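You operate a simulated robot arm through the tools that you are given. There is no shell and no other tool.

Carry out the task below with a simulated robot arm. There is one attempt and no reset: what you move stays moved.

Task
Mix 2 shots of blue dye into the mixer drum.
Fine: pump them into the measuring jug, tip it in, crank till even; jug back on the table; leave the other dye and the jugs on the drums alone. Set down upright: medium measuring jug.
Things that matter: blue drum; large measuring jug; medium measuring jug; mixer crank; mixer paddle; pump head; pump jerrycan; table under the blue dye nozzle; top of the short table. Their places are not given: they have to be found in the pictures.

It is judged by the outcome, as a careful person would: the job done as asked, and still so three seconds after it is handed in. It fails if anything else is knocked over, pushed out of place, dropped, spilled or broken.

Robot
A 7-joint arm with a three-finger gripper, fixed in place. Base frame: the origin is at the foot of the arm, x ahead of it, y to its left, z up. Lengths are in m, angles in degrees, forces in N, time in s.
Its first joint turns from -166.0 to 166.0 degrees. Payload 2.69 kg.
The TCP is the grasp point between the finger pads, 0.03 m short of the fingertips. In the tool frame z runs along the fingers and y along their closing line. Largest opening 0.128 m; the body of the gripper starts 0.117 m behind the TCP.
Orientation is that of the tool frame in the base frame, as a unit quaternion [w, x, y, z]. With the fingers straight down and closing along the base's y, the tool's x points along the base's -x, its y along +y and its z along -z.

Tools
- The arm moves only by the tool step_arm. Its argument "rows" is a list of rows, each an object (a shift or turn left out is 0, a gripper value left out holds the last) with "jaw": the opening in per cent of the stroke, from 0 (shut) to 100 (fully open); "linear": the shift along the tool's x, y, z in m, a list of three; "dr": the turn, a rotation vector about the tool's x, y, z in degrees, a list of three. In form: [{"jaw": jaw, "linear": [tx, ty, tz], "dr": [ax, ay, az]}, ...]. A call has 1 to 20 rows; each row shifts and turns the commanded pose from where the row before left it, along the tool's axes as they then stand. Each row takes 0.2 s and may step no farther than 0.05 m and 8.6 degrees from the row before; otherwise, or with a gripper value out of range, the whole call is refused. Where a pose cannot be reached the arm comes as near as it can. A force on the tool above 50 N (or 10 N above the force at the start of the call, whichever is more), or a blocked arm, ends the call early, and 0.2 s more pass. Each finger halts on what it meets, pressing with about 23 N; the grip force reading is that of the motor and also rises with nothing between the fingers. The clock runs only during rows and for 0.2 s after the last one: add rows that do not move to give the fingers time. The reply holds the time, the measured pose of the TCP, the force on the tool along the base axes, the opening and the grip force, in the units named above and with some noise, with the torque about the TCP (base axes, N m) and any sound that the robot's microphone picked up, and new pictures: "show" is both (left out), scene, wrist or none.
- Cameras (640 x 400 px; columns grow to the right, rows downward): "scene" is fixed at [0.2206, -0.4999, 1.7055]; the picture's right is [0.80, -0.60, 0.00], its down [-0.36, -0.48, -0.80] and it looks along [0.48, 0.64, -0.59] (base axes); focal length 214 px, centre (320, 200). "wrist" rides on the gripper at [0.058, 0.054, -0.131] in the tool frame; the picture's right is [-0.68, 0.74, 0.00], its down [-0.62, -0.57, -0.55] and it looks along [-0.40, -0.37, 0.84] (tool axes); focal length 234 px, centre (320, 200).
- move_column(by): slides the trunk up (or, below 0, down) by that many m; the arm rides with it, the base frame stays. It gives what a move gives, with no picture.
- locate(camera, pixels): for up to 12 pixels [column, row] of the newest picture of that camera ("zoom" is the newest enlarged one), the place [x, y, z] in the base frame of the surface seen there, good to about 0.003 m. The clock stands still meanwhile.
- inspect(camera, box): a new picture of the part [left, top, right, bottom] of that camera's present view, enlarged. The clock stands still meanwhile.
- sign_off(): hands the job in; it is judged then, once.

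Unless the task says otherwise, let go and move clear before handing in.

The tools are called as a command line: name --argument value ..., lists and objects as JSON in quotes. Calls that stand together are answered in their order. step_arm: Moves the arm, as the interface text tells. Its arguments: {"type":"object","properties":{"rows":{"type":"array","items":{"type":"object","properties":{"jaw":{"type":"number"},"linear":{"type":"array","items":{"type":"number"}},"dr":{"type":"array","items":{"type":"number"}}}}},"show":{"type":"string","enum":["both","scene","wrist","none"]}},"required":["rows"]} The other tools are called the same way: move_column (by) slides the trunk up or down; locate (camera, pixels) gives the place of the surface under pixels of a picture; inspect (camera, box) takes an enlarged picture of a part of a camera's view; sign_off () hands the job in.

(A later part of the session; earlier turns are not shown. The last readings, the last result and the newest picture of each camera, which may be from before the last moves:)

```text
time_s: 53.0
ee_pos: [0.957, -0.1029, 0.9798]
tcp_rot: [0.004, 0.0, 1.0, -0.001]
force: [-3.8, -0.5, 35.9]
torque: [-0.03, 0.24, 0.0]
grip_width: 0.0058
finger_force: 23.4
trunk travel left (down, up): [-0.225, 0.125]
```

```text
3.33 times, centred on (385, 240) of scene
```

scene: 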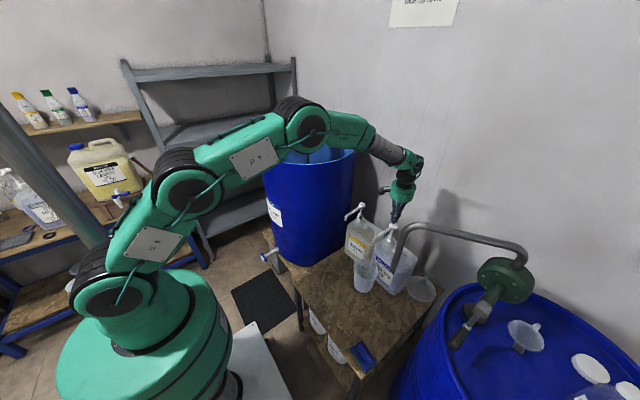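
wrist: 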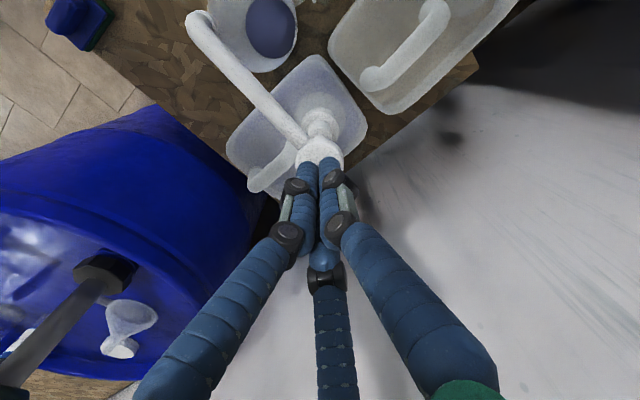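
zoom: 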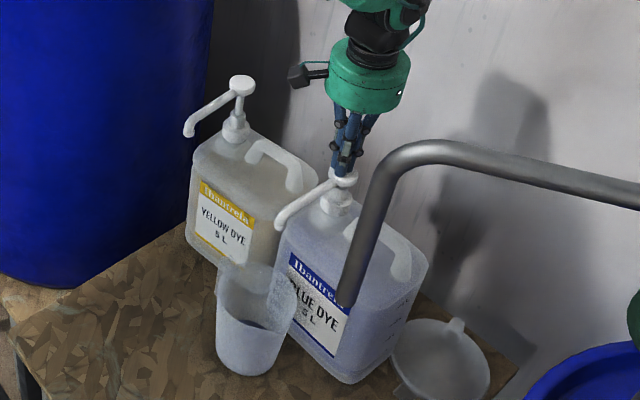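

Second stop reached: 36 N at the same depth of 0.980. I'll raise clear of the pump head and check the jug.

step_arm --rows '[{"linear": [0, 0, -0.006]}, {"linear": [0, 0, -0.008]}, {"linear": [0, 0, -0.01]}, {"linear": [0, 0, -0.01]}, {"linear": [0, 0, -0.01]}, {"linear": [0, 0, -0.01]}, {"linear": [0, 0, -0.01]}, {"linear": [0, 0, -0.02]}, {"linear": [0, 0, -0.04]}, {}]'

inspect --camera "wrist" --box '[200, 0, 400, 200]'

inspect --camera "scene" --box '[340, 210, 420, 310]'

```text
time_s: 55.2
ee_pos: [0.9566, -0.1015, 1.0999]
tcp_rot: [0.001, 0.0, 1.0, -0.002]
force: [-0.7, 0.4, 0.9]
torque: [-0.02, -0.06, 0.01]
grip_width: 0.0022
finger_force: 23.6
trunk travel left (down, up): [-0.225, 0.125]
```

scene: 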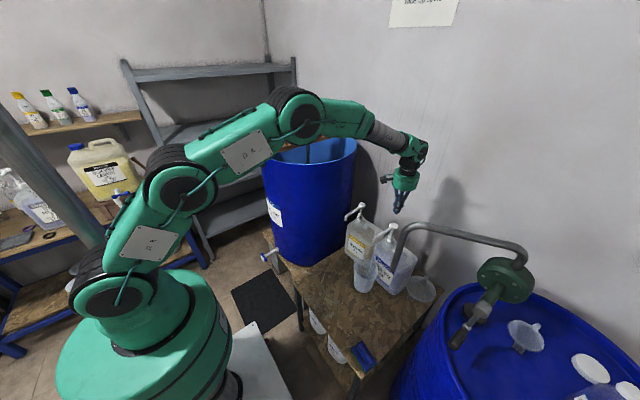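
wrist: 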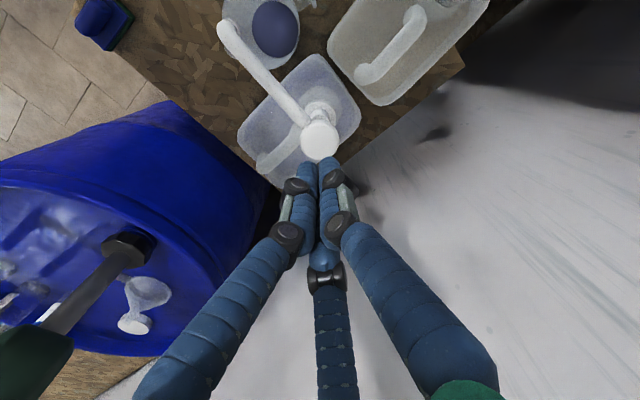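

```text
2.00 times, centred on (300, 100) of wrist
```

zoom: 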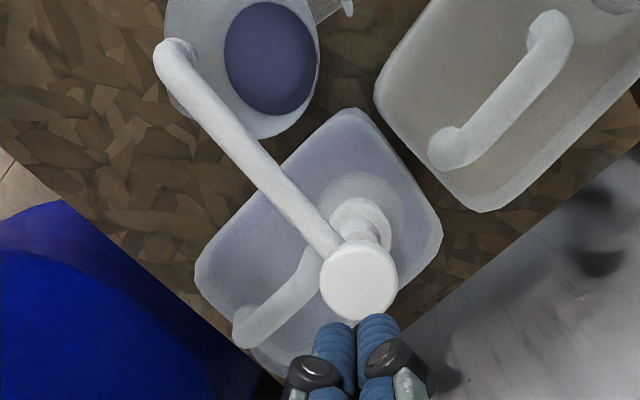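

```text
4.00 times, centred on (380, 260) of scene
```

zoom: 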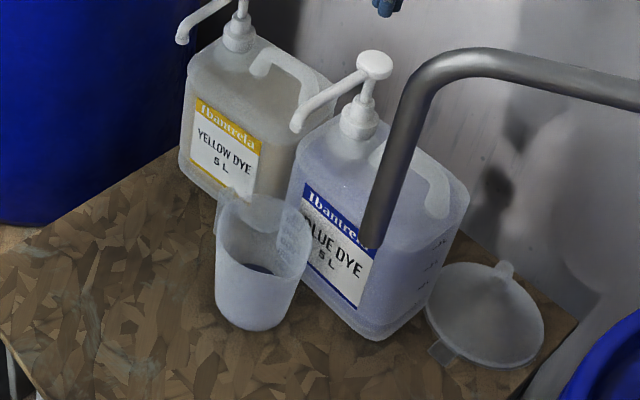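

Two shots are in the jug as a blue pool, with nothing spilled around it. Before regrasping I'll rehearse the wrist motion empty-handed: move to y=0 so the pitch stays in the arm's plane, then pitch to the grasp angle.

step_arm --rows '[{"linear": [0.0384, 0.0127, 0]}, {"linear": [0.0384, 0.0127, 0]}, {"linear": [0.0384, 0.0127, 0]}, {"linear": [0.0384, 0.0127, 0]}, {"linear": [0.0384, 0.0127, 0]}, {"linear": [0.0384, 0.0127, 0]}, {"linear": [0.0384, 0.0127, 0]}, {"linear": [0.0384, 0.0127, 0]}, {"jaw": 23, "dr": [0, -8.157, 0]}, {"dr": [0, -8.157, 0]}, {"dr": [0, -8.157, 0]}, {"dr": [0, -8.157, 0]}, {"dr": [0, -8.157, 0]}, {"dr": [0, -8.157, 0]}, {"dr": [0, -8.157, 0]}, {}]'

inspect --camera "scene" --box '[200, 80, 400, 280]'

```text
time_s: 58.6
ee_pos: [0.6497, -0.0002, 1.0992]
tcp_rot: [0.479, 0.0, 0.878, -0.001]
force: [-0.3, -0.2, 0.6]
torque: [-0.01, 0.0, -0.03]
grip_width: 0.0296
finger_force: 0.1
trunk travel left (down, up): [-0.225, 0.125]
```

scene: 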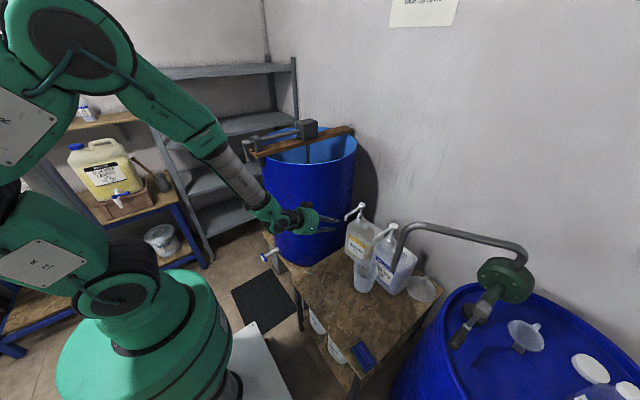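
wrist: 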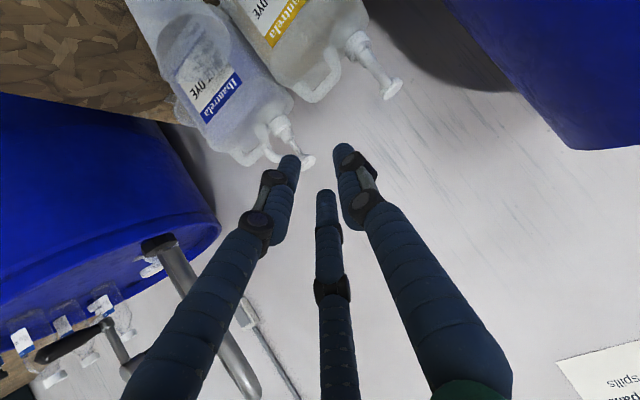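

```text
2.00 times, centred on (300, 180) of scene
```

zoom: 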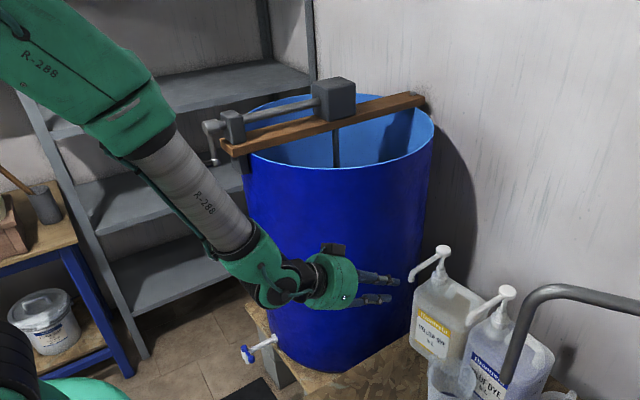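

The pitch worked with no reach limit this time. I'll continue the rehearsal by rising and moving over the drum to a pour position near (0.80,0.40,1.45).

step_arm --rows '[{"linear": [-0.0367, 0, -0.0239]}, {"linear": [-0.0367, 0, -0.0239]}, {"linear": [-0.0367, 0, -0.0239]}, {"linear": [-0.0367, 0, -0.0239]}, {"linear": [-0.0367, 0, -0.0239]}, {"linear": [-0.0367, 0, -0.0239]}, {"linear": [-0.0367, 0, -0.0239]}, {"linear": [-0.0367, 0, -0.0239]}, {"linear": [-0.0367, 0, -0.0239]}, {"linear": [-0.0082, 0.04, 0.0126]}, {"linear": [-0.0082, 0.04, 0.0126]}, {"linear": [-0.0082, 0.04, 0.0126]}, {"linear": [-0.0082, 0.04, 0.0126]}, {"linear": [-0.0082, 0.04, 0.0126]}, {"linear": [-0.0082, 0.04, 0.0126]}, {"linear": [-0.0082, 0.04, 0.0126]}, {"linear": [-0.0082, 0.04, 0.0126]}, {"linear": [-0.0082, 0.04, 0.0126]}, {"linear": [-0.0082, 0.04, 0.0126]}]'

inspect --camera "scene" --box '[200, 0, 400, 200]'

```text
time_s: 62.6
ee_pos: [0.7969, 0.4024, 1.4922]
tcp_rot: [0.478, -0.002, 0.878, 0.0]
force: [-0.3, -1.0, -1.1]
torque: [-0.01, -0.01, -0.02]
grip_width: 0.0296
finger_force: 0.0
trunk travel left (down, up): [-0.225, 0.125]
```

scene: 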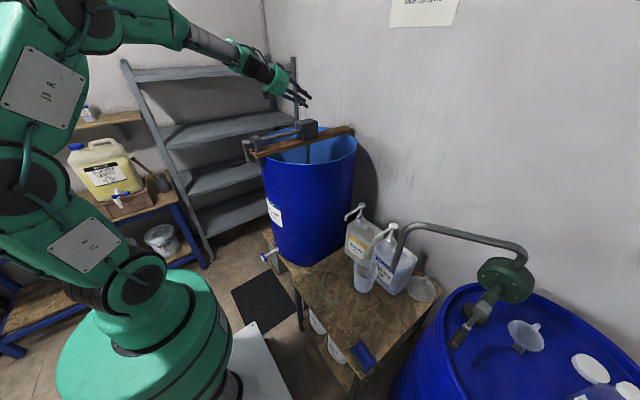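
wrist: 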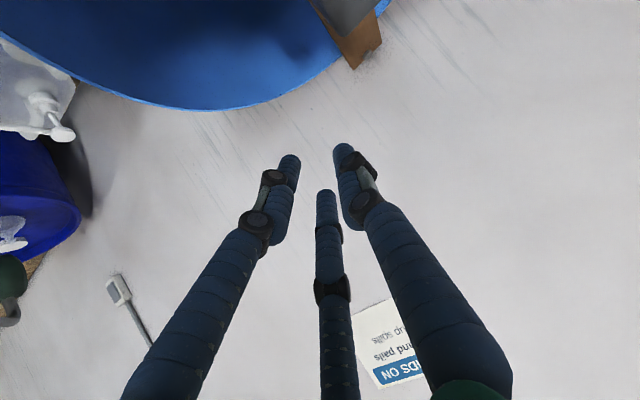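

```text
2.00 times, centred on (300, 100) of scene
```

zoom: 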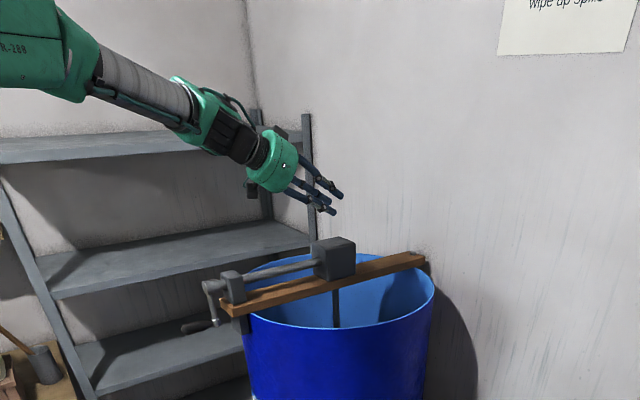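

The position is reached with the orientation held. Now I'll rehearse the 110° pouring roll about x.

step_arm --rows '[{"dr": [-4.641, 0, 7.123]}, {"dr": [-4.641, 0, 7.123]}, {"dr": [-4.641, 0, 7.123]}, {"dr": [-4.641, 0, 7.123]}, {"dr": [-4.641, 0, 7.123]}, {"dr": [-4.641, 0, 7.123]}, {"dr": [-4.641, 0, 7.123]}, {"dr": [-4.641, 0, 7.123]}, {"dr": [-4.641, 0, 7.123]}, {"dr": [-4.641, 0, 7.123]}, {"dr": [-4.641, 0, 7.123]}, {"dr": [-4.641, 0, 7.123]}, {"dr": [-4.641, 0, 7.123]}]'

inspect --camera "scene" --box '[200, 0, 400, 200]'

```text
time_s: 65.4
ee_pos: [0.7972, 0.4008, 1.4924]
tcp_rot: [0.273, 0.39, 0.5, 0.724]
force: [0.0, 0.0, 0.7]
torque: [-0.02, 0.01, 0.0]
grip_width: 0.0296
finger_force: 0.0
trunk travel left (down, up): [-0.225, 0.125]
```

scene: 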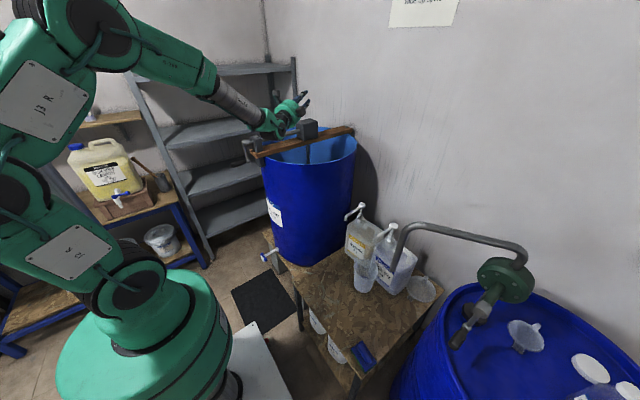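
wrist: 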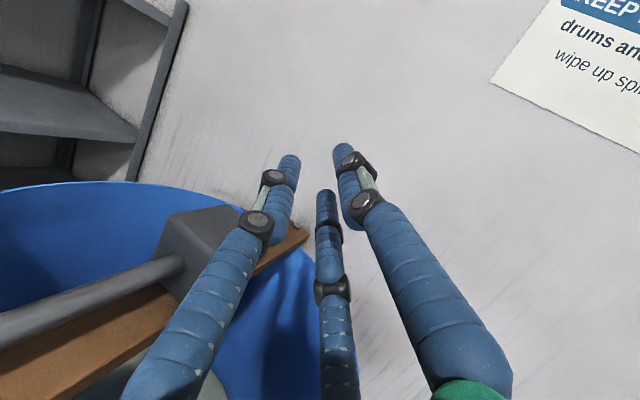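

```text
2.00 times, centred on (300, 100) of scene
```

zoom: 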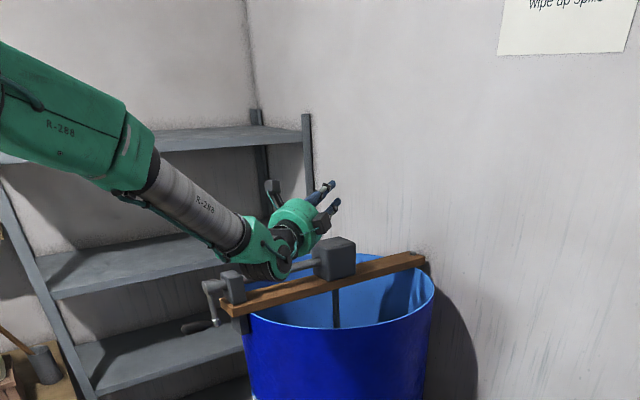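

The whole roll is reachable without limits. I'll unroll and return towards the jug.

step_arm --rows '[{"dr": [4.641, 0, -7.123]}, {"dr": [4.641, 0, -7.123]}, {"dr": [4.641, 0, -7.123]}, {"dr": [4.641, 0, -7.123]}, {"dr": [4.641, 0, -7.123]}, {"dr": [4.641, 0, -7.123]}, {"dr": [4.641, 0, -7.123]}, {"dr": [4.641, 0, -7.123]}, {"dr": [4.641, 0, -7.123]}, {"dr": [4.641, 0, -7.123]}, {"dr": [4.641, 0, -7.123]}, {"dr": [4.641, 0, -7.123]}, {"dr": [4.641, 0, -7.123]}, {}]' --show "none"

step_arm --rows '[{"linear": [0.0082, -0.04, -0.0126]}, {"linear": [0.0082, -0.04, -0.0126]}, {"linear": [0.0082, -0.04, -0.0126]}, {"linear": [0.0082, -0.04, -0.0126]}, {"linear": [0.0082, -0.04, -0.0126]}, {"linear": [0.0082, -0.04, -0.0126]}, {"linear": [0.0082, -0.04, -0.0126]}, {"linear": [0.0082, -0.04, -0.0126]}, {"linear": [0.0082, -0.04, -0.0126]}, {"linear": [0.0082, -0.04, -0.0126]}, {"linear": [0.0367, 0, 0.0239]}, {"linear": [0.0367, 0, 0.0239]}, {"linear": [0.0367, 0, 0.0239]}, {"linear": [0.0367, 0, 0.0239]}, {"linear": [0.0367, 0, 0.0239]}, {"linear": [0.0367, 0, 0.0239]}, {"linear": [0.0367, 0, 0.0239]}, {"linear": [0.0367, 0, 0.0239]}, {}]' --show "none"

```text
time_s: 68.4
ee_pos: [0.7973, 0.4017, 1.4936]
tcp_rot: [0.478, -0.001, 0.878, -0.001]
force: [-0.8, 0.0, -0.3]
torque: [-0.02, 0.02, -0.05]
grip_width: 0.0294
finger_force: 0.2
trunk travel left (down, up): [-0.225, 0.125]
```

```text
time_s: 72.4
ee_pos: [0.6498, -0.0052, 1.1551]
tcp_rot: [0.479, 0.001, 0.878, -0.001]
force: [0.9, -0.8, -1.1]
torque: [0.0, 0.02, -0.03]
grip_width: 0.0296
finger_force: 0.1
out of reach, approached as far as the arm can: row 10, 17
trunk travel left (down, up): [-0.225, 0.125]
```

Two rows grazed a reach limit, but the hand is at (0.650,-0.005,1.155) with the right orientation. I'll apply the -13° yaw and go to the pre-grasp point, checking the pose.

step_arm --rows '[{"dr": [5.45, 0, 3.55]}, {"dr": [5.45, 0, 3.55]}, {"linear": [0.0253, 0.0066, 0.026]}, {"linear": [0.0253, 0.0066, 0.026]}, {"linear": [0.0253, 0.0066, 0.026]}, {"linear": [0.0253, 0.0066, 0.026]}, {"linear": [0.0253, 0.0066, 0.026]}, {}]'

inspect --camera "scene" --box '[200, 120, 440, 320]'

```text
time_s: 74.2
ee_pos: [0.6968, 0.0187, 0.981]
tcp_rot: [0.475, 0.1, 0.872, -0.056]
force: [0.2, 0.2, -0.3]
torque: [-0.03, 0.02, -0.03]
grip_width: 0.0295
finger_force: 0.2
trunk travel left (down, up): [-0.225, 0.125]
```

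scene: 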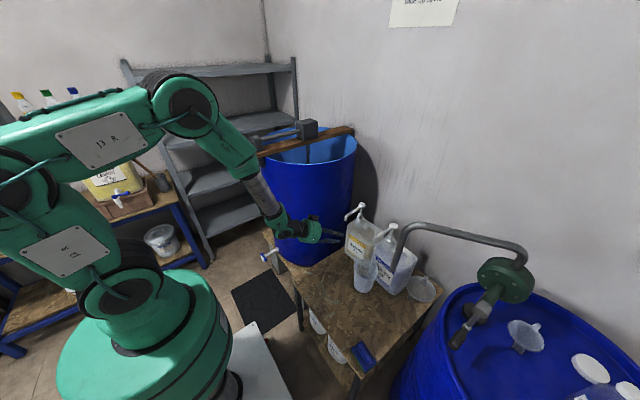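
wrist: 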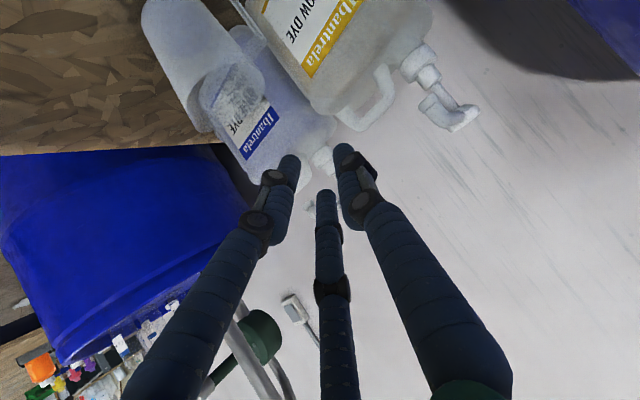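

```text
2.00 times, centred on (320, 220) of scene
```

zoom: 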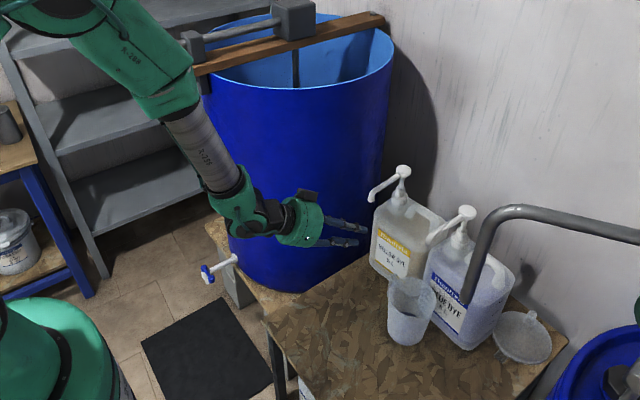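

The pose matches the earlier pre-grasp (0.696,0.018,0.978). To be sure the wrist is in the same joint branch that rehearsed cleanly, I'll go back to the in-plane tool-down pose at y=0 and re-pitch from there.

step_arm --rows '[{"linear": [-0.0253, -0.0066, -0.026]}, {"linear": [-0.0253, -0.0066, -0.026]}, {"linear": [-0.0253, -0.0066, -0.026]}, {"linear": [-0.0127, -0.0033, -0.013]}, {"dr": [-5.45, 0, -3.55]}, {"dr": [-5.45, 0, -3.55]}, {}]' --show "none"

step_arm --rows '[{"dr": [0, 8.157, 0]}, {"dr": [0, 8.157, 0]}, {"dr": [0, 8.157, 0]}, {"dr": [0, 8.157, 0]}, {"dr": [0, 8.157, 0]}, {"dr": [0, 8.157, 0]}, {"dr": [0, 8.157, 0]}, {}]' --show "scene"

```text
time_s: 75.8
ee_pos: [0.6611, 0.0017, 1.1042]
tcp_rot: [0.479, 0.0, 0.878, 0.0]
force: [-0.5, -0.1, -0.2]
torque: [0.0, 0.03, 0.01]
grip_width: 0.0293
finger_force: 0.1
trunk travel left (down, up): [-0.225, 0.125]
```

```text
time_s: 77.6
ee_pos: [0.663, 0.0017, 1.1033]
tcp_rot: [0.0, 0.0, 1.0, -0.001]
force: [1.0, 0.3, -0.1]
torque: [0.02, 0.1, 0.02]
grip_width: 0.0297
finger_force: 0.0
trunk travel left (down, up): [-0.225, 0.125]
```

scene: 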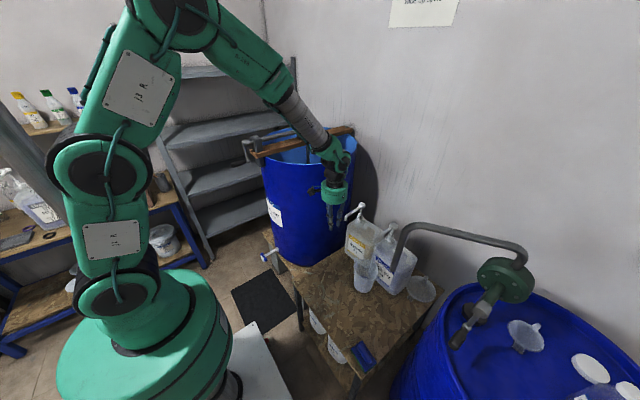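

No limit flags on the way back, so the wrist is in the clean branch. I'll re-pitch, apply the -13° yaw, go to the pre-grasp point and lower the trunk.

step_arm --rows '[{"dr": [0, -8.157, 0]}, {"dr": [0, -8.157, 0]}, {"dr": [0, -8.157, 0]}, {"dr": [0, -8.157, 0]}, {"dr": [0, -8.157, 0]}, {"dr": [0, -8.157, 0]}, {"dr": [0, -8.157, 0]}, {"dr": [5.45, 0, 3.55]}, {"dr": [5.45, 0, 3.55]}, {"linear": [0.0223, 0.0058, 0.0231]}, {"linear": [0.0223, 0.0058, 0.0231]}, {"linear": [0.0223, 0.0058, 0.0231]}, {"linear": [0.0223, 0.0058, 0.0231]}, {}]' --show "none"

move_column --by -0.19

inspect --camera "wrist" --box '[160, 20, 440, 220]'

inspect --camera "scene" --box '[300, 200, 420, 310]'

```text
time_s: 80.6
ee_pos: [0.6954, 0.0195, 0.9784]
tcp_rot: [0.475, 0.1, 0.872, -0.055]
force: [1.8, 1.1, 0.0]
torque: [-0.04, 0.0, -0.03]
grip_width: 0.0296
finger_force: 0.1
trunk travel left (down, up): [-0.225, 0.125]
```

```text
time_s: 82.6
ee_pos: [0.6954, 0.0197, 0.7888]
tcp_rot: [0.477, 0.099, 0.872, -0.054]
force: [-0.4, -0.2, -0.3]
torque: [0.01, -0.04, 0.0]
grip_width: 0.0295
finger_force: 0.0
trunk travel left (down, up): [-0.035, 0.315]
```

```text
2.00 times, centred on (300, 120) of wrist
```

zoom: 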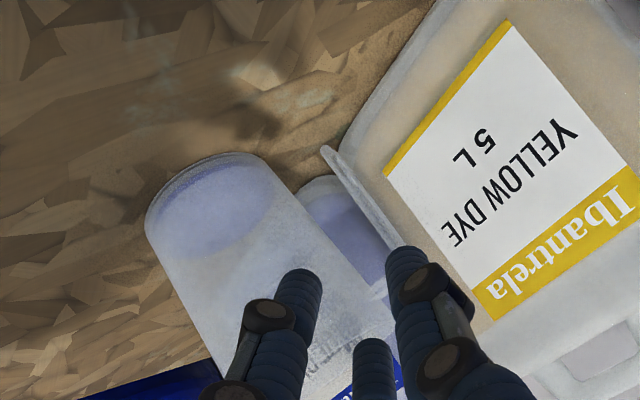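

```text
3.64 times, centred on (360, 255) of scene
```

zoom: 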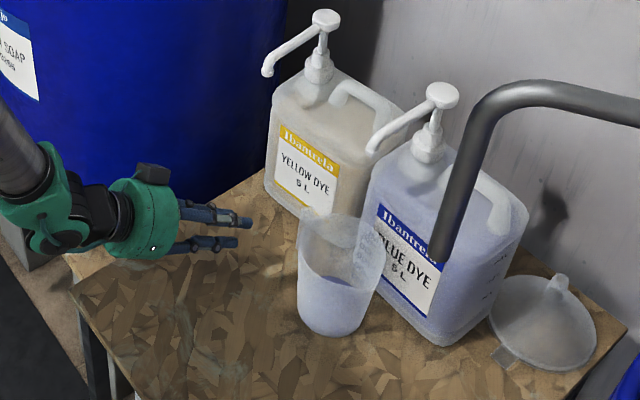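

The blue liquid shows in the jug base and the strap is again lined up between the rods. I'll slide in along the tool axis.

step_arm --rows '[{"linear": [0, -0.003, 0.03]}, {"linear": [0, 0, 0.035]}, {"linear": [0, 0, 0.03]}, {}]' --show "none"

inspect --camera "wrist" --box '[240, 60, 400, 220]'

```text
time_s: 83.6
ee_pos: [0.7715, -0.0007, 0.7364]
tcp_rot: [0.476, 0.099, 0.872, -0.054]
force: [0.3, -0.4, 0.2]
torque: [-0.01, 0.0, 0.03]
grip_width: 0.0296
finger_force: 0.0
trunk travel left (down, up): [-0.035, 0.315]
```

```text
2.50 times, centred on (320, 140) of wrist
```

zoom: 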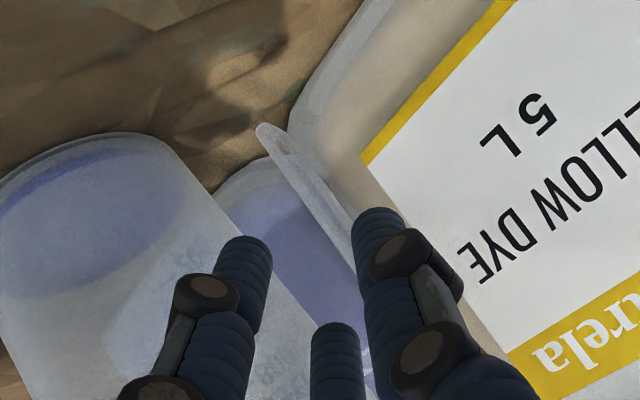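

The strap still lies between the left rod and the right rod at zoom (345,220), on the same line as at release. I'll go in the rest of the way and close.

step_arm --rows '[{"linear": [0, 0, 0.025]}, {"linear": [0, 0, 0.025]}, {"linear": [0, 0, 0.02]}, {"linear": [0, 0, 0.006]}, {}]' --show "none"

inspect --camera "wrist" --box '[240, 60, 400, 220]'

inspect --camera "scene" --box '[320, 220, 400, 300]'

```text
time_s: 84.8
ee_pos: [0.836, -0.0157, 0.6961]
tcp_rot: [0.476, 0.099, 0.872, -0.054]
force: [0.3, 0.1, 0.3]
torque: [-0.01, 0.01, -0.03]
grip_width: 0.0296
finger_force: 0.0
trunk travel left (down, up): [-0.035, 0.315]
```

```text
2.50 times, centred on (320, 140) of wrist
```

zoom: 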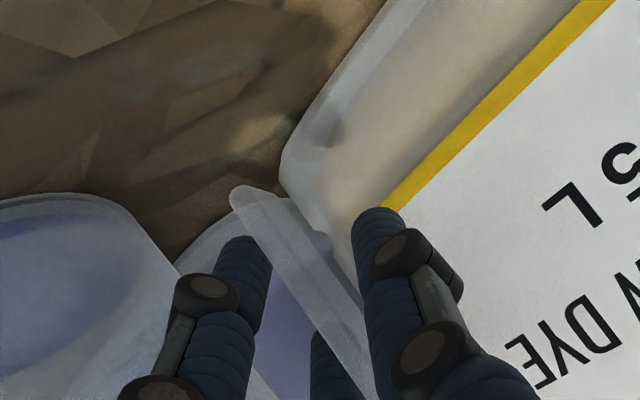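

```text
5.00 times, centred on (360, 260) of scene
```

zoom: 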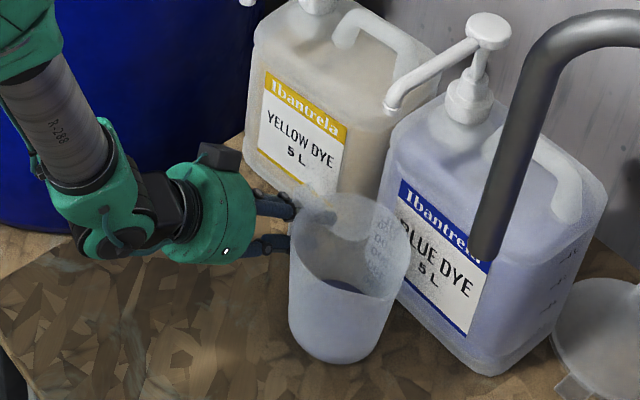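

The strap is cleanly between the rods and there is no force. I'll close and lift slightly.

step_arm --rows '[{"jaw": 15}, {"jaw": 8}, {"jaw": 0}, {"jaw": 0}, {"jaw": 0}, {"jaw": 0}]' --show "none"

step_arm --rows '[{"linear": [-0.0084, 0, -0.0055]}, {"linear": [-0.0084, 0, -0.0055]}, {"linear": [-0.0084, 0, -0.0055]}, {"linear": [-0.0084, 0, -0.0055]}, {}]'

inspect --camera "scene" --box '[320, 220, 400, 300]'

```text
time_s: 86.2
ee_pos: [0.8345, -0.0148, 0.696]
tcp_rot: [0.476, 0.099, 0.872, -0.054]
force: [-0.7, 0.2, 0.5]
torque: [-0.14, 0.12, -0.11]
grip_width: 0.013
finger_force: 23.1
trunk travel left (down, up): [-0.035, 0.315]
```

```text
time_s: 87.4
ee_pos: [0.8339, -0.016, 0.7364]
tcp_rot: [0.476, 0.099, 0.872, -0.054]
force: [0.0, 0.3, -1.6]
torque: [0.16, -0.06, 0.01]
grip_width: 0.013
finger_force: 22.9
trunk travel left (down, up): [-0.035, 0.315]
```

scene: 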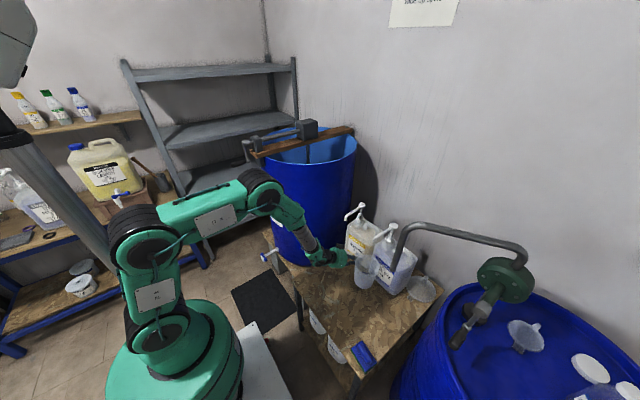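
wrist: 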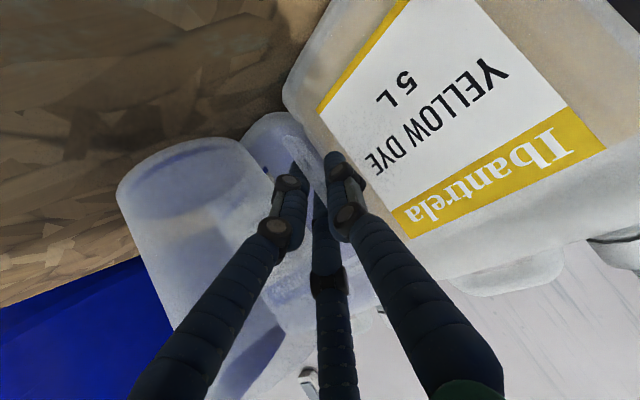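

```text
5.00 times, centred on (360, 260) of scene
```

zoom: 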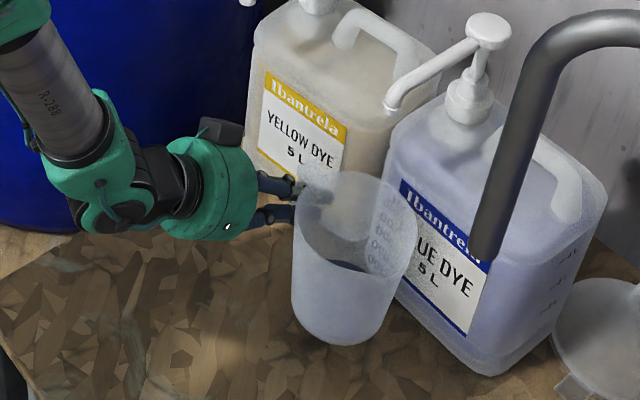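

The lift is stable: about 0.16 kg, jug level, dye settled at the bottom. I'll back away from the cans gently and raise the trunk.

step_arm --rows '[{"linear": [0, 0, -0.015]}, {"linear": [0, 0, -0.025]}, {"linear": [0, 0, -0.03]}, {"linear": [0, 0, -0.03]}, {"linear": [0, 0, -0.025]}, {"linear": [0, 0, -0.01]}, {}]' --show "none"

move_column --by 0.19

step_arm --rows '[{"dr": [-2.73, 0, -1.78]}, {"dr": [-2.73, 0, -1.78]}, {"dr": [-2.73, 0, -1.78]}, {"dr": [-2.73, 0, -1.78]}, {}]'

inspect --camera "scene" --box '[280, 160, 420, 280]'

```text
time_s: 89.0
ee_pos: [0.7239, 0.0093, 0.8091]
tcp_rot: [0.476, 0.099, 0.872, -0.054]
force: [-0.6, 1.1, -1.9]
torque: [0.17, -0.03, 0.04]
grip_width: 0.0129
finger_force: 23.2
trunk travel left (down, up): [-0.035, 0.315]
```

```text
time_s: 91.1
ee_pos: [0.7226, 0.0095, 0.9991]
tcp_rot: [0.476, 0.1, 0.872, -0.055]
force: [-0.2, 0.0, -1.4]
torque: [0.12, -0.04, -0.01]
grip_width: 0.0127
finger_force: 22.0
trunk travel left (down, up): [-0.225, 0.125]
```

```text
time_s: 92.3
ee_pos: [0.7237, 0.008, 1.0005]
tcp_rot: [0.478, 0.0, 0.878, -0.001]
force: [-0.9, -0.3, -1.7]
torque: [0.13, -0.03, 0.04]
grip_width: 0.0128
finger_force: 23.0
trunk travel left (down, up): [-0.225, 0.125]
```

scene: 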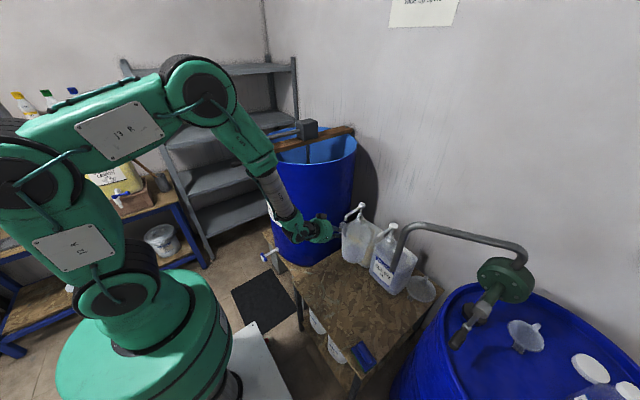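
wrist: 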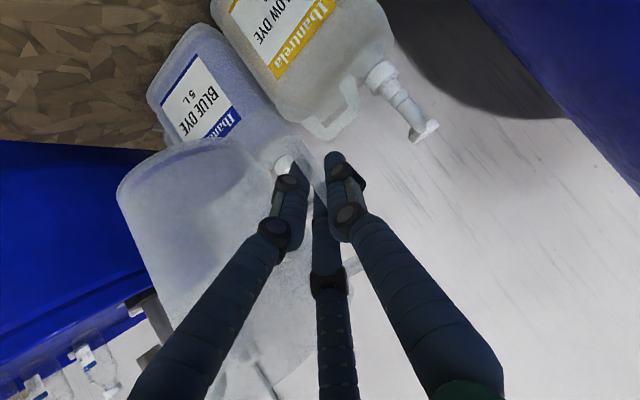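

```text
3.33 times, centred on (350, 220) of scene
```

zoom: 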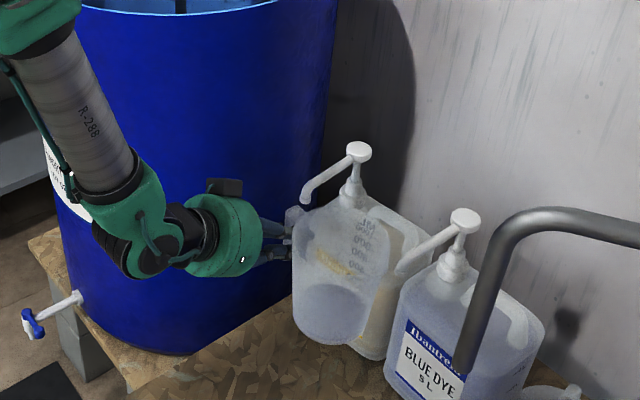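

The jug is level with the dye pooled at its base. I'll now follow the rehearsed route, first rising well above drum height at y≈0.

step_arm --rows '[{"linear": [-0.006, -0.001, -0.016]}, {"linear": [-0.0109, -0.002, -0.0291]}, {"linear": [-0.0109, -0.002, -0.0291]}, {"linear": [-0.0109, -0.002, -0.0291]}, {"linear": [-0.015, -0.001, -0.0185]}, {"linear": [-0.0335, 0, -0.0218]}, {"linear": [-0.0335, 0, -0.0218]}, {"linear": [-0.0335, 0, -0.0218]}, {"linear": [-0.0335, 0, -0.0218]}, {"linear": [-0.0335, 0, -0.0218]}, {"linear": [-0.0335, 0, -0.0218]}, {"linear": [-0.0335, 0, -0.0218]}, {"linear": [-0.0335, 0, -0.0218]}, {"linear": [-0.0335, 0, -0.0218]}, {"linear": [-0.015, 0, -0.0098]}, {}]'

inspect --camera "scene" --box '[220, 20, 400, 200]'

```text
time_s: 95.7
ee_pos: [0.6478, 0.0011, 1.4881]
tcp_rot: [0.479, -0.001, 0.878, -0.001]
force: [-0.3, 0.6, -1.7]
torque: [0.12, 0.01, -0.03]
grip_width: 0.013
finger_force: 23.3
trunk travel left (down, up): [-0.225, 0.125]
```

scene: 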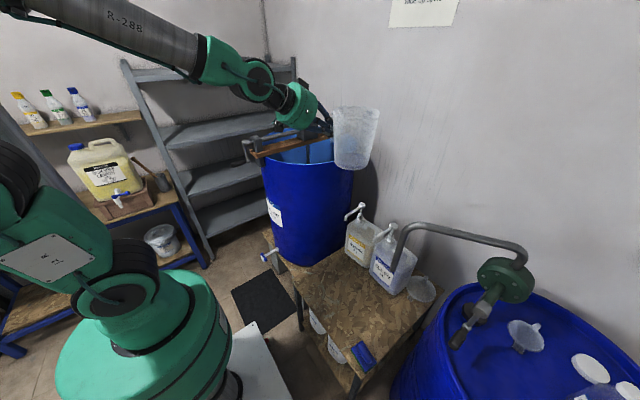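
wrist: 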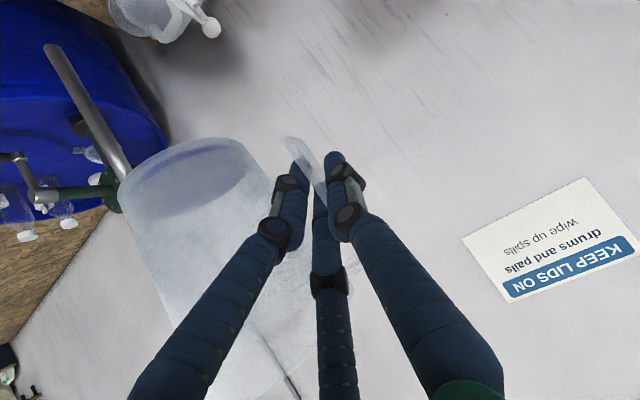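

```text
2.22 times, centred on (310, 110) of scene
```

zoom: 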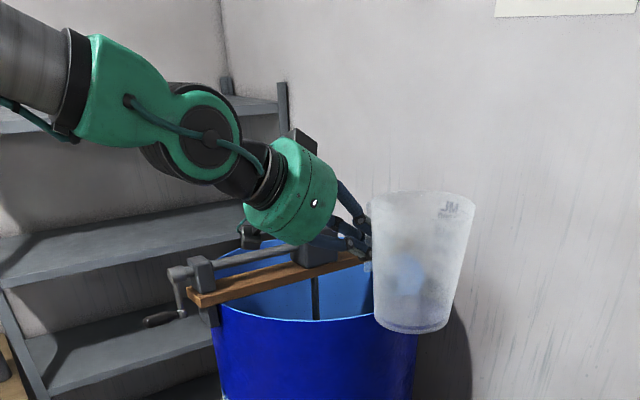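

The jug is upright and the dye is still in its base (wrist (185,175)). Now I'll go across to the drum.

step_arm --rows '[{"linear": [-0.005, 0.018, 0.004]}, {"linear": [-0.0085, 0.034, 0.0075]}, {"linear": [-0.0085, 0.034, 0.0075]}, {"linear": [-0.0085, 0.034, 0.0075]}, {"linear": [-0.0085, 0.034, 0.0075]}, {"linear": [-0.0085, 0.034, 0.0075]}, {"linear": [-0.0085, 0.034, 0.0075]}, {"linear": [-0.0085, 0.034, 0.0075]}, {"linear": [-0.0085, 0.034, 0.0075]}, {"linear": [-0.0085, 0.034, 0.0075]}, {"linear": [-0.0085, 0.034, 0.0075]}, {"linear": [-0.0085, 0.034, 0.0075]}, {"linear": [-0.0035, 0.012, 0.003]}, {}]'

inspect --camera "scene" --box '[200, 0, 400, 200]'

```text
time_s: 98.7
ee_pos: [0.7774, 0.4058, 1.5238]
tcp_rot: [0.479, -0.001, 0.878, -0.001]
force: [0.3, -0.4, -1.0]
torque: [0.14, -0.02, 0.02]
grip_width: 0.0128
finger_force: 23.0
trunk travel left (down, up): [-0.225, 0.125]
```

scene: 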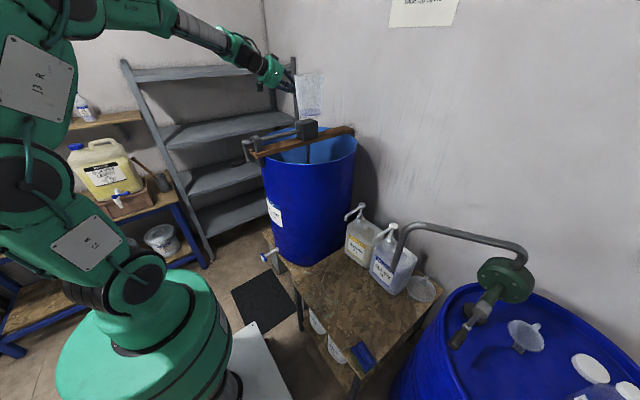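
wrist: 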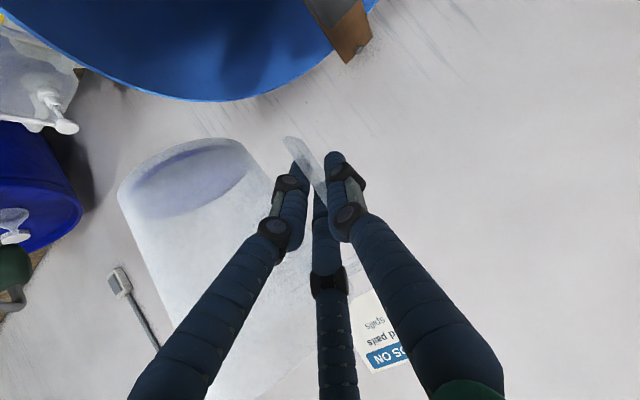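

```text
2.00 times, centred on (300, 100) of scene
```

zoom: 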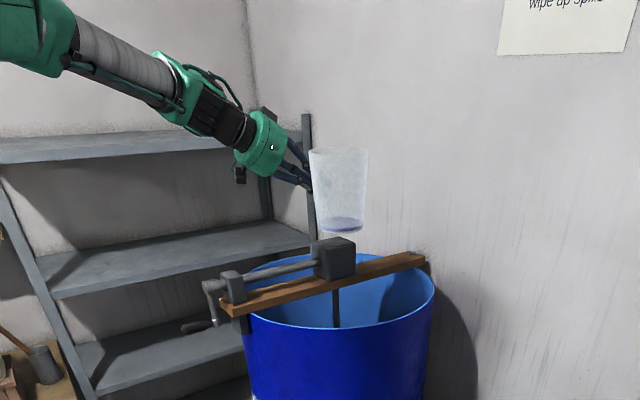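

The jug is over the near side of the drum opening, with the dye visible at zoom (345,225). I'll shift 2 cm further in and start tipping, 60° first, then check.

step_arm --rows '[{"linear": [0, 0.02, 0]}, {"dr": [-2.73, 0, 4.19]}, {"dr": [-4.641, 0, 7.123]}, {"dr": [-4.641, 0, 7.123]}, {"dr": [-4.641, 0, 7.123]}, {"dr": [-4.641, 0, 7.123]}, {"dr": [-4.641, 0, 7.123]}, {"dr": [-4.641, 0, 7.123]}, {"dr": [-2.73, 0, 4.19]}, {}]'

inspect --camera "scene" --box '[230, 40, 390, 200]'

```text
time_s: 100.9
ee_pos: [0.7786, 0.426, 1.5241]
tcp_rot: [0.412, 0.24, 0.757, 0.446]
force: [-0.2, 0.0, -1.6]
torque: [0.02, 0.01, 0.01]
grip_width: 0.0129
finger_force: 23.1
trunk travel left (down, up): [-0.225, 0.125]
```

scene: 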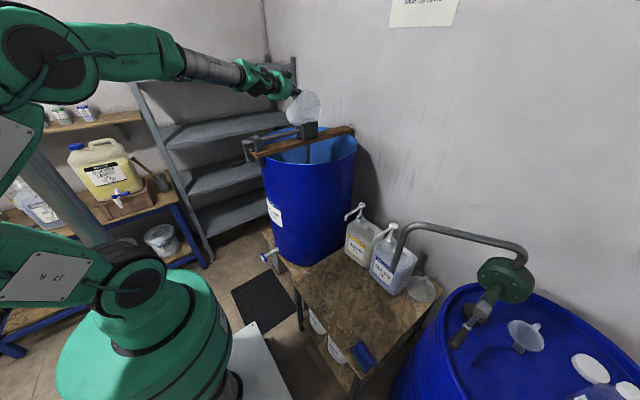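
wrist: 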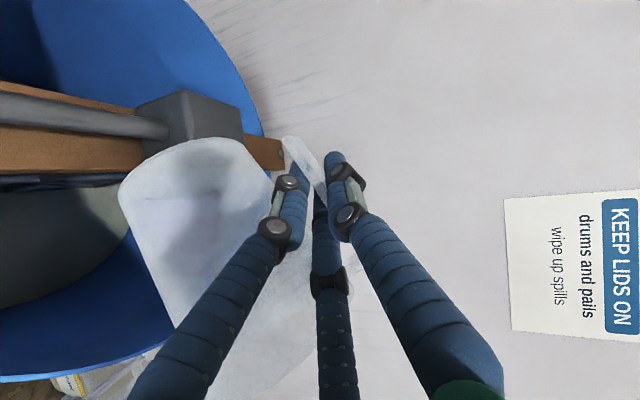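

```text
2.50 times, centred on (310, 120) of scene
```

zoom: 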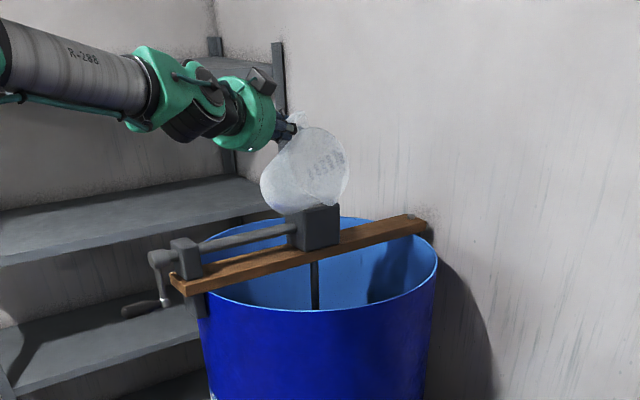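

At about 60° the jug is held firmly with its lip over the opening. I'll continue slowly to about 85° and check where the stream falls.

step_arm --rows '[{"dr": [-2.184, 0, 3.352]}, {"dr": [-2.184, 0, 3.352]}, {"dr": [-2.184, 0, 3.352]}, {"dr": [-2.184, 0, 3.352]}, {"dr": [-2.184, 0, 3.352]}, {"dr": [-2.184, 0, 3.352]}]'

inspect --camera "scene" --box '[230, 40, 390, 200]'

```text
time_s: 102.3
ee_pos: [0.7778, 0.426, 1.5244]
tcp_rot: [0.353, 0.32, 0.648, 0.595]
force: [0.3, -0.3, -1.0]
torque: [-0.01, -0.02, 0.0]
grip_width: 0.0129
finger_force: 23.2
trunk travel left (down, up): [-0.225, 0.125]
```

scene: 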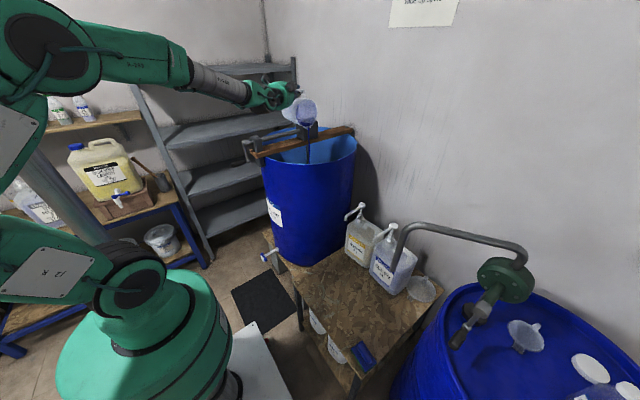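
wrist: 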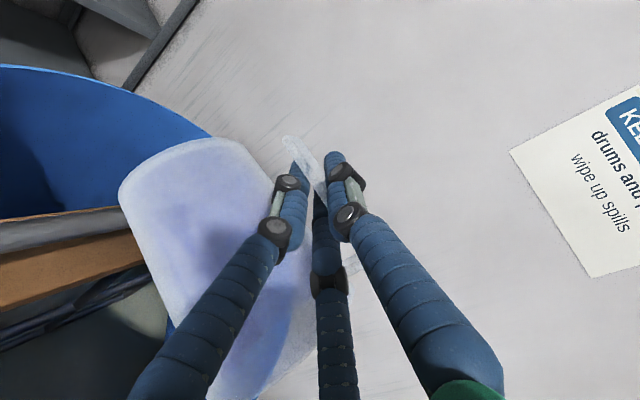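

```text
2.50 times, centred on (310, 120) of scene
```

zoom: 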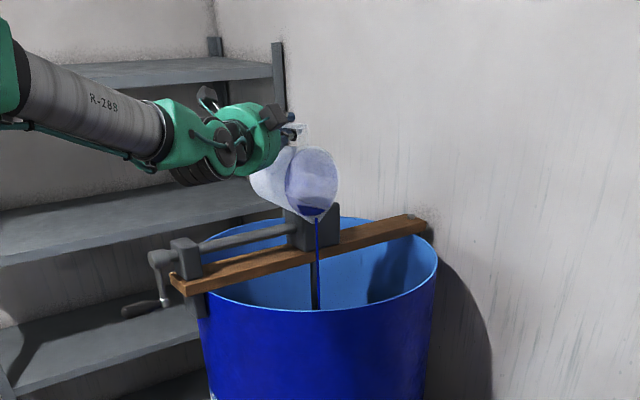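

The dye is pouring off the spout at zoom (318,215) and disappears behind the near rim at (317,310), so it's going into the drum. I'll hold briefly and tip further to empty the jug.

step_arm --rows '[{}, {}, {}, {"dr": [-2.184, 0, 3.352]}, {}, {"dr": [-2.184, 0, 3.352]}, {}, {"dr": [-2.184, 0, 3.352]}, {}, {"dr": [-2.184, 0, 3.352]}, {"dr": [-2.184, 0, 3.352]}, {"dr": [-2.184, 0, 3.352]}, {}, {}]'

inspect --camera "scene" --box '[230, 40, 390, 200]'

```text
time_s: 105.3
ee_pos: [0.7795, 0.4249, 1.5248]
tcp_rot: [0.278, 0.385, 0.51, 0.717]
force: [-0.7, -0.6, -1.3]
torque: [-0.03, -0.03, -0.01]
grip_width: 0.0126
finger_force: 23.5
trunk travel left (down, up): [-0.225, 0.125]
```

scene: 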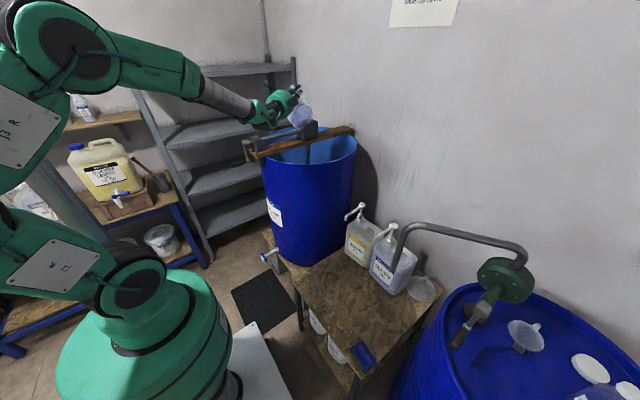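
wrist: 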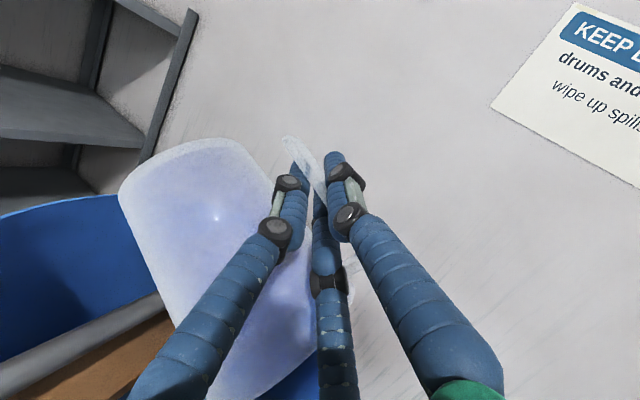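

```text
2.50 times, centred on (310, 120) of scene
```

zoom: 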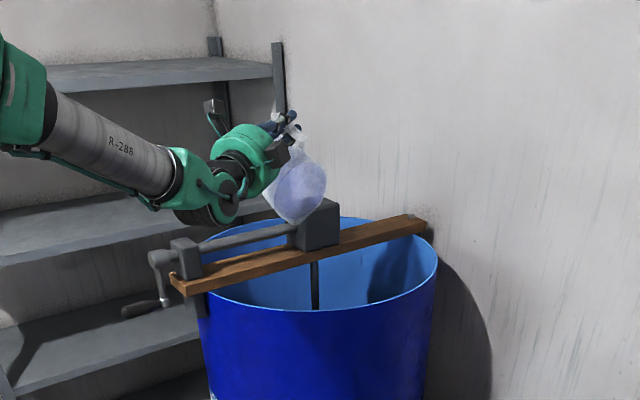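

No stream is visible any more at about 109°. I'll zoom on the jug for residue and tip a little more to drain the last drops.

step_arm --rows '[{"dr": [-2.184, 0, 3.352]}, {"dr": [-2.184, 0, 3.352]}, {"dr": [-2.184, 0, 3.352]}, {}, {}, {}, {}, {}]'

inspect --camera "scene" --box '[270, 60, 340, 150]'

inspect --camera "wrist" --box '[100, 100, 360, 400]'

```text
time_s: 107.1
ee_pos: [0.7775, 0.4255, 1.5251]
tcp_rot: [0.236, 0.412, 0.434, 0.766]
force: [-0.2, 0.7, -0.5]
torque: [-0.03, -0.02, 0.03]
grip_width: 0.0126
finger_force: 22.6
trunk travel left (down, up): [-0.225, 0.125]
```

scene: 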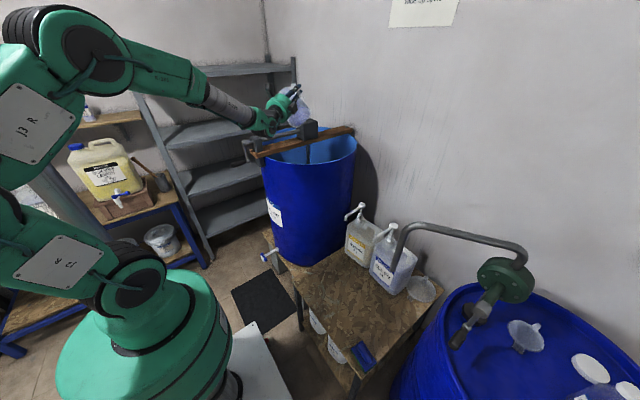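
wrist: 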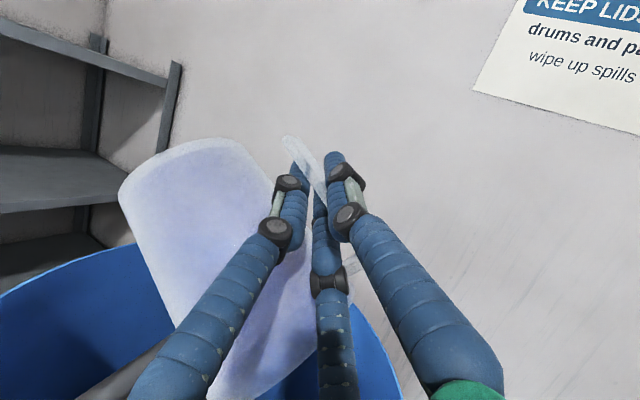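

```text
4.44 times, centred on (305, 105) of scene
```

zoom: 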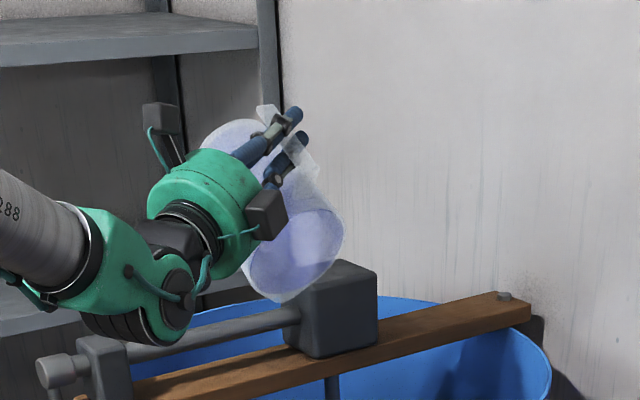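

```text
1.33 times, centred on (230, 250) of wrist
```

zoom: 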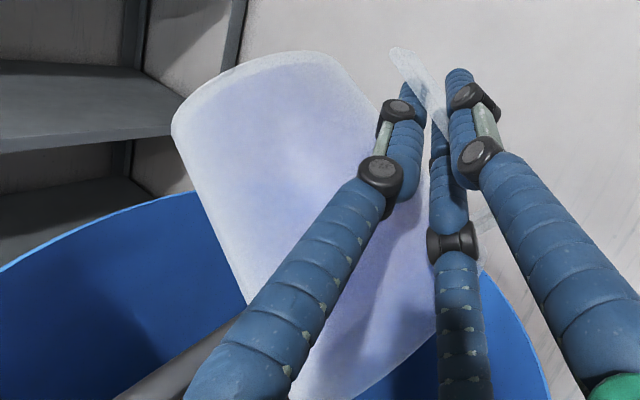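

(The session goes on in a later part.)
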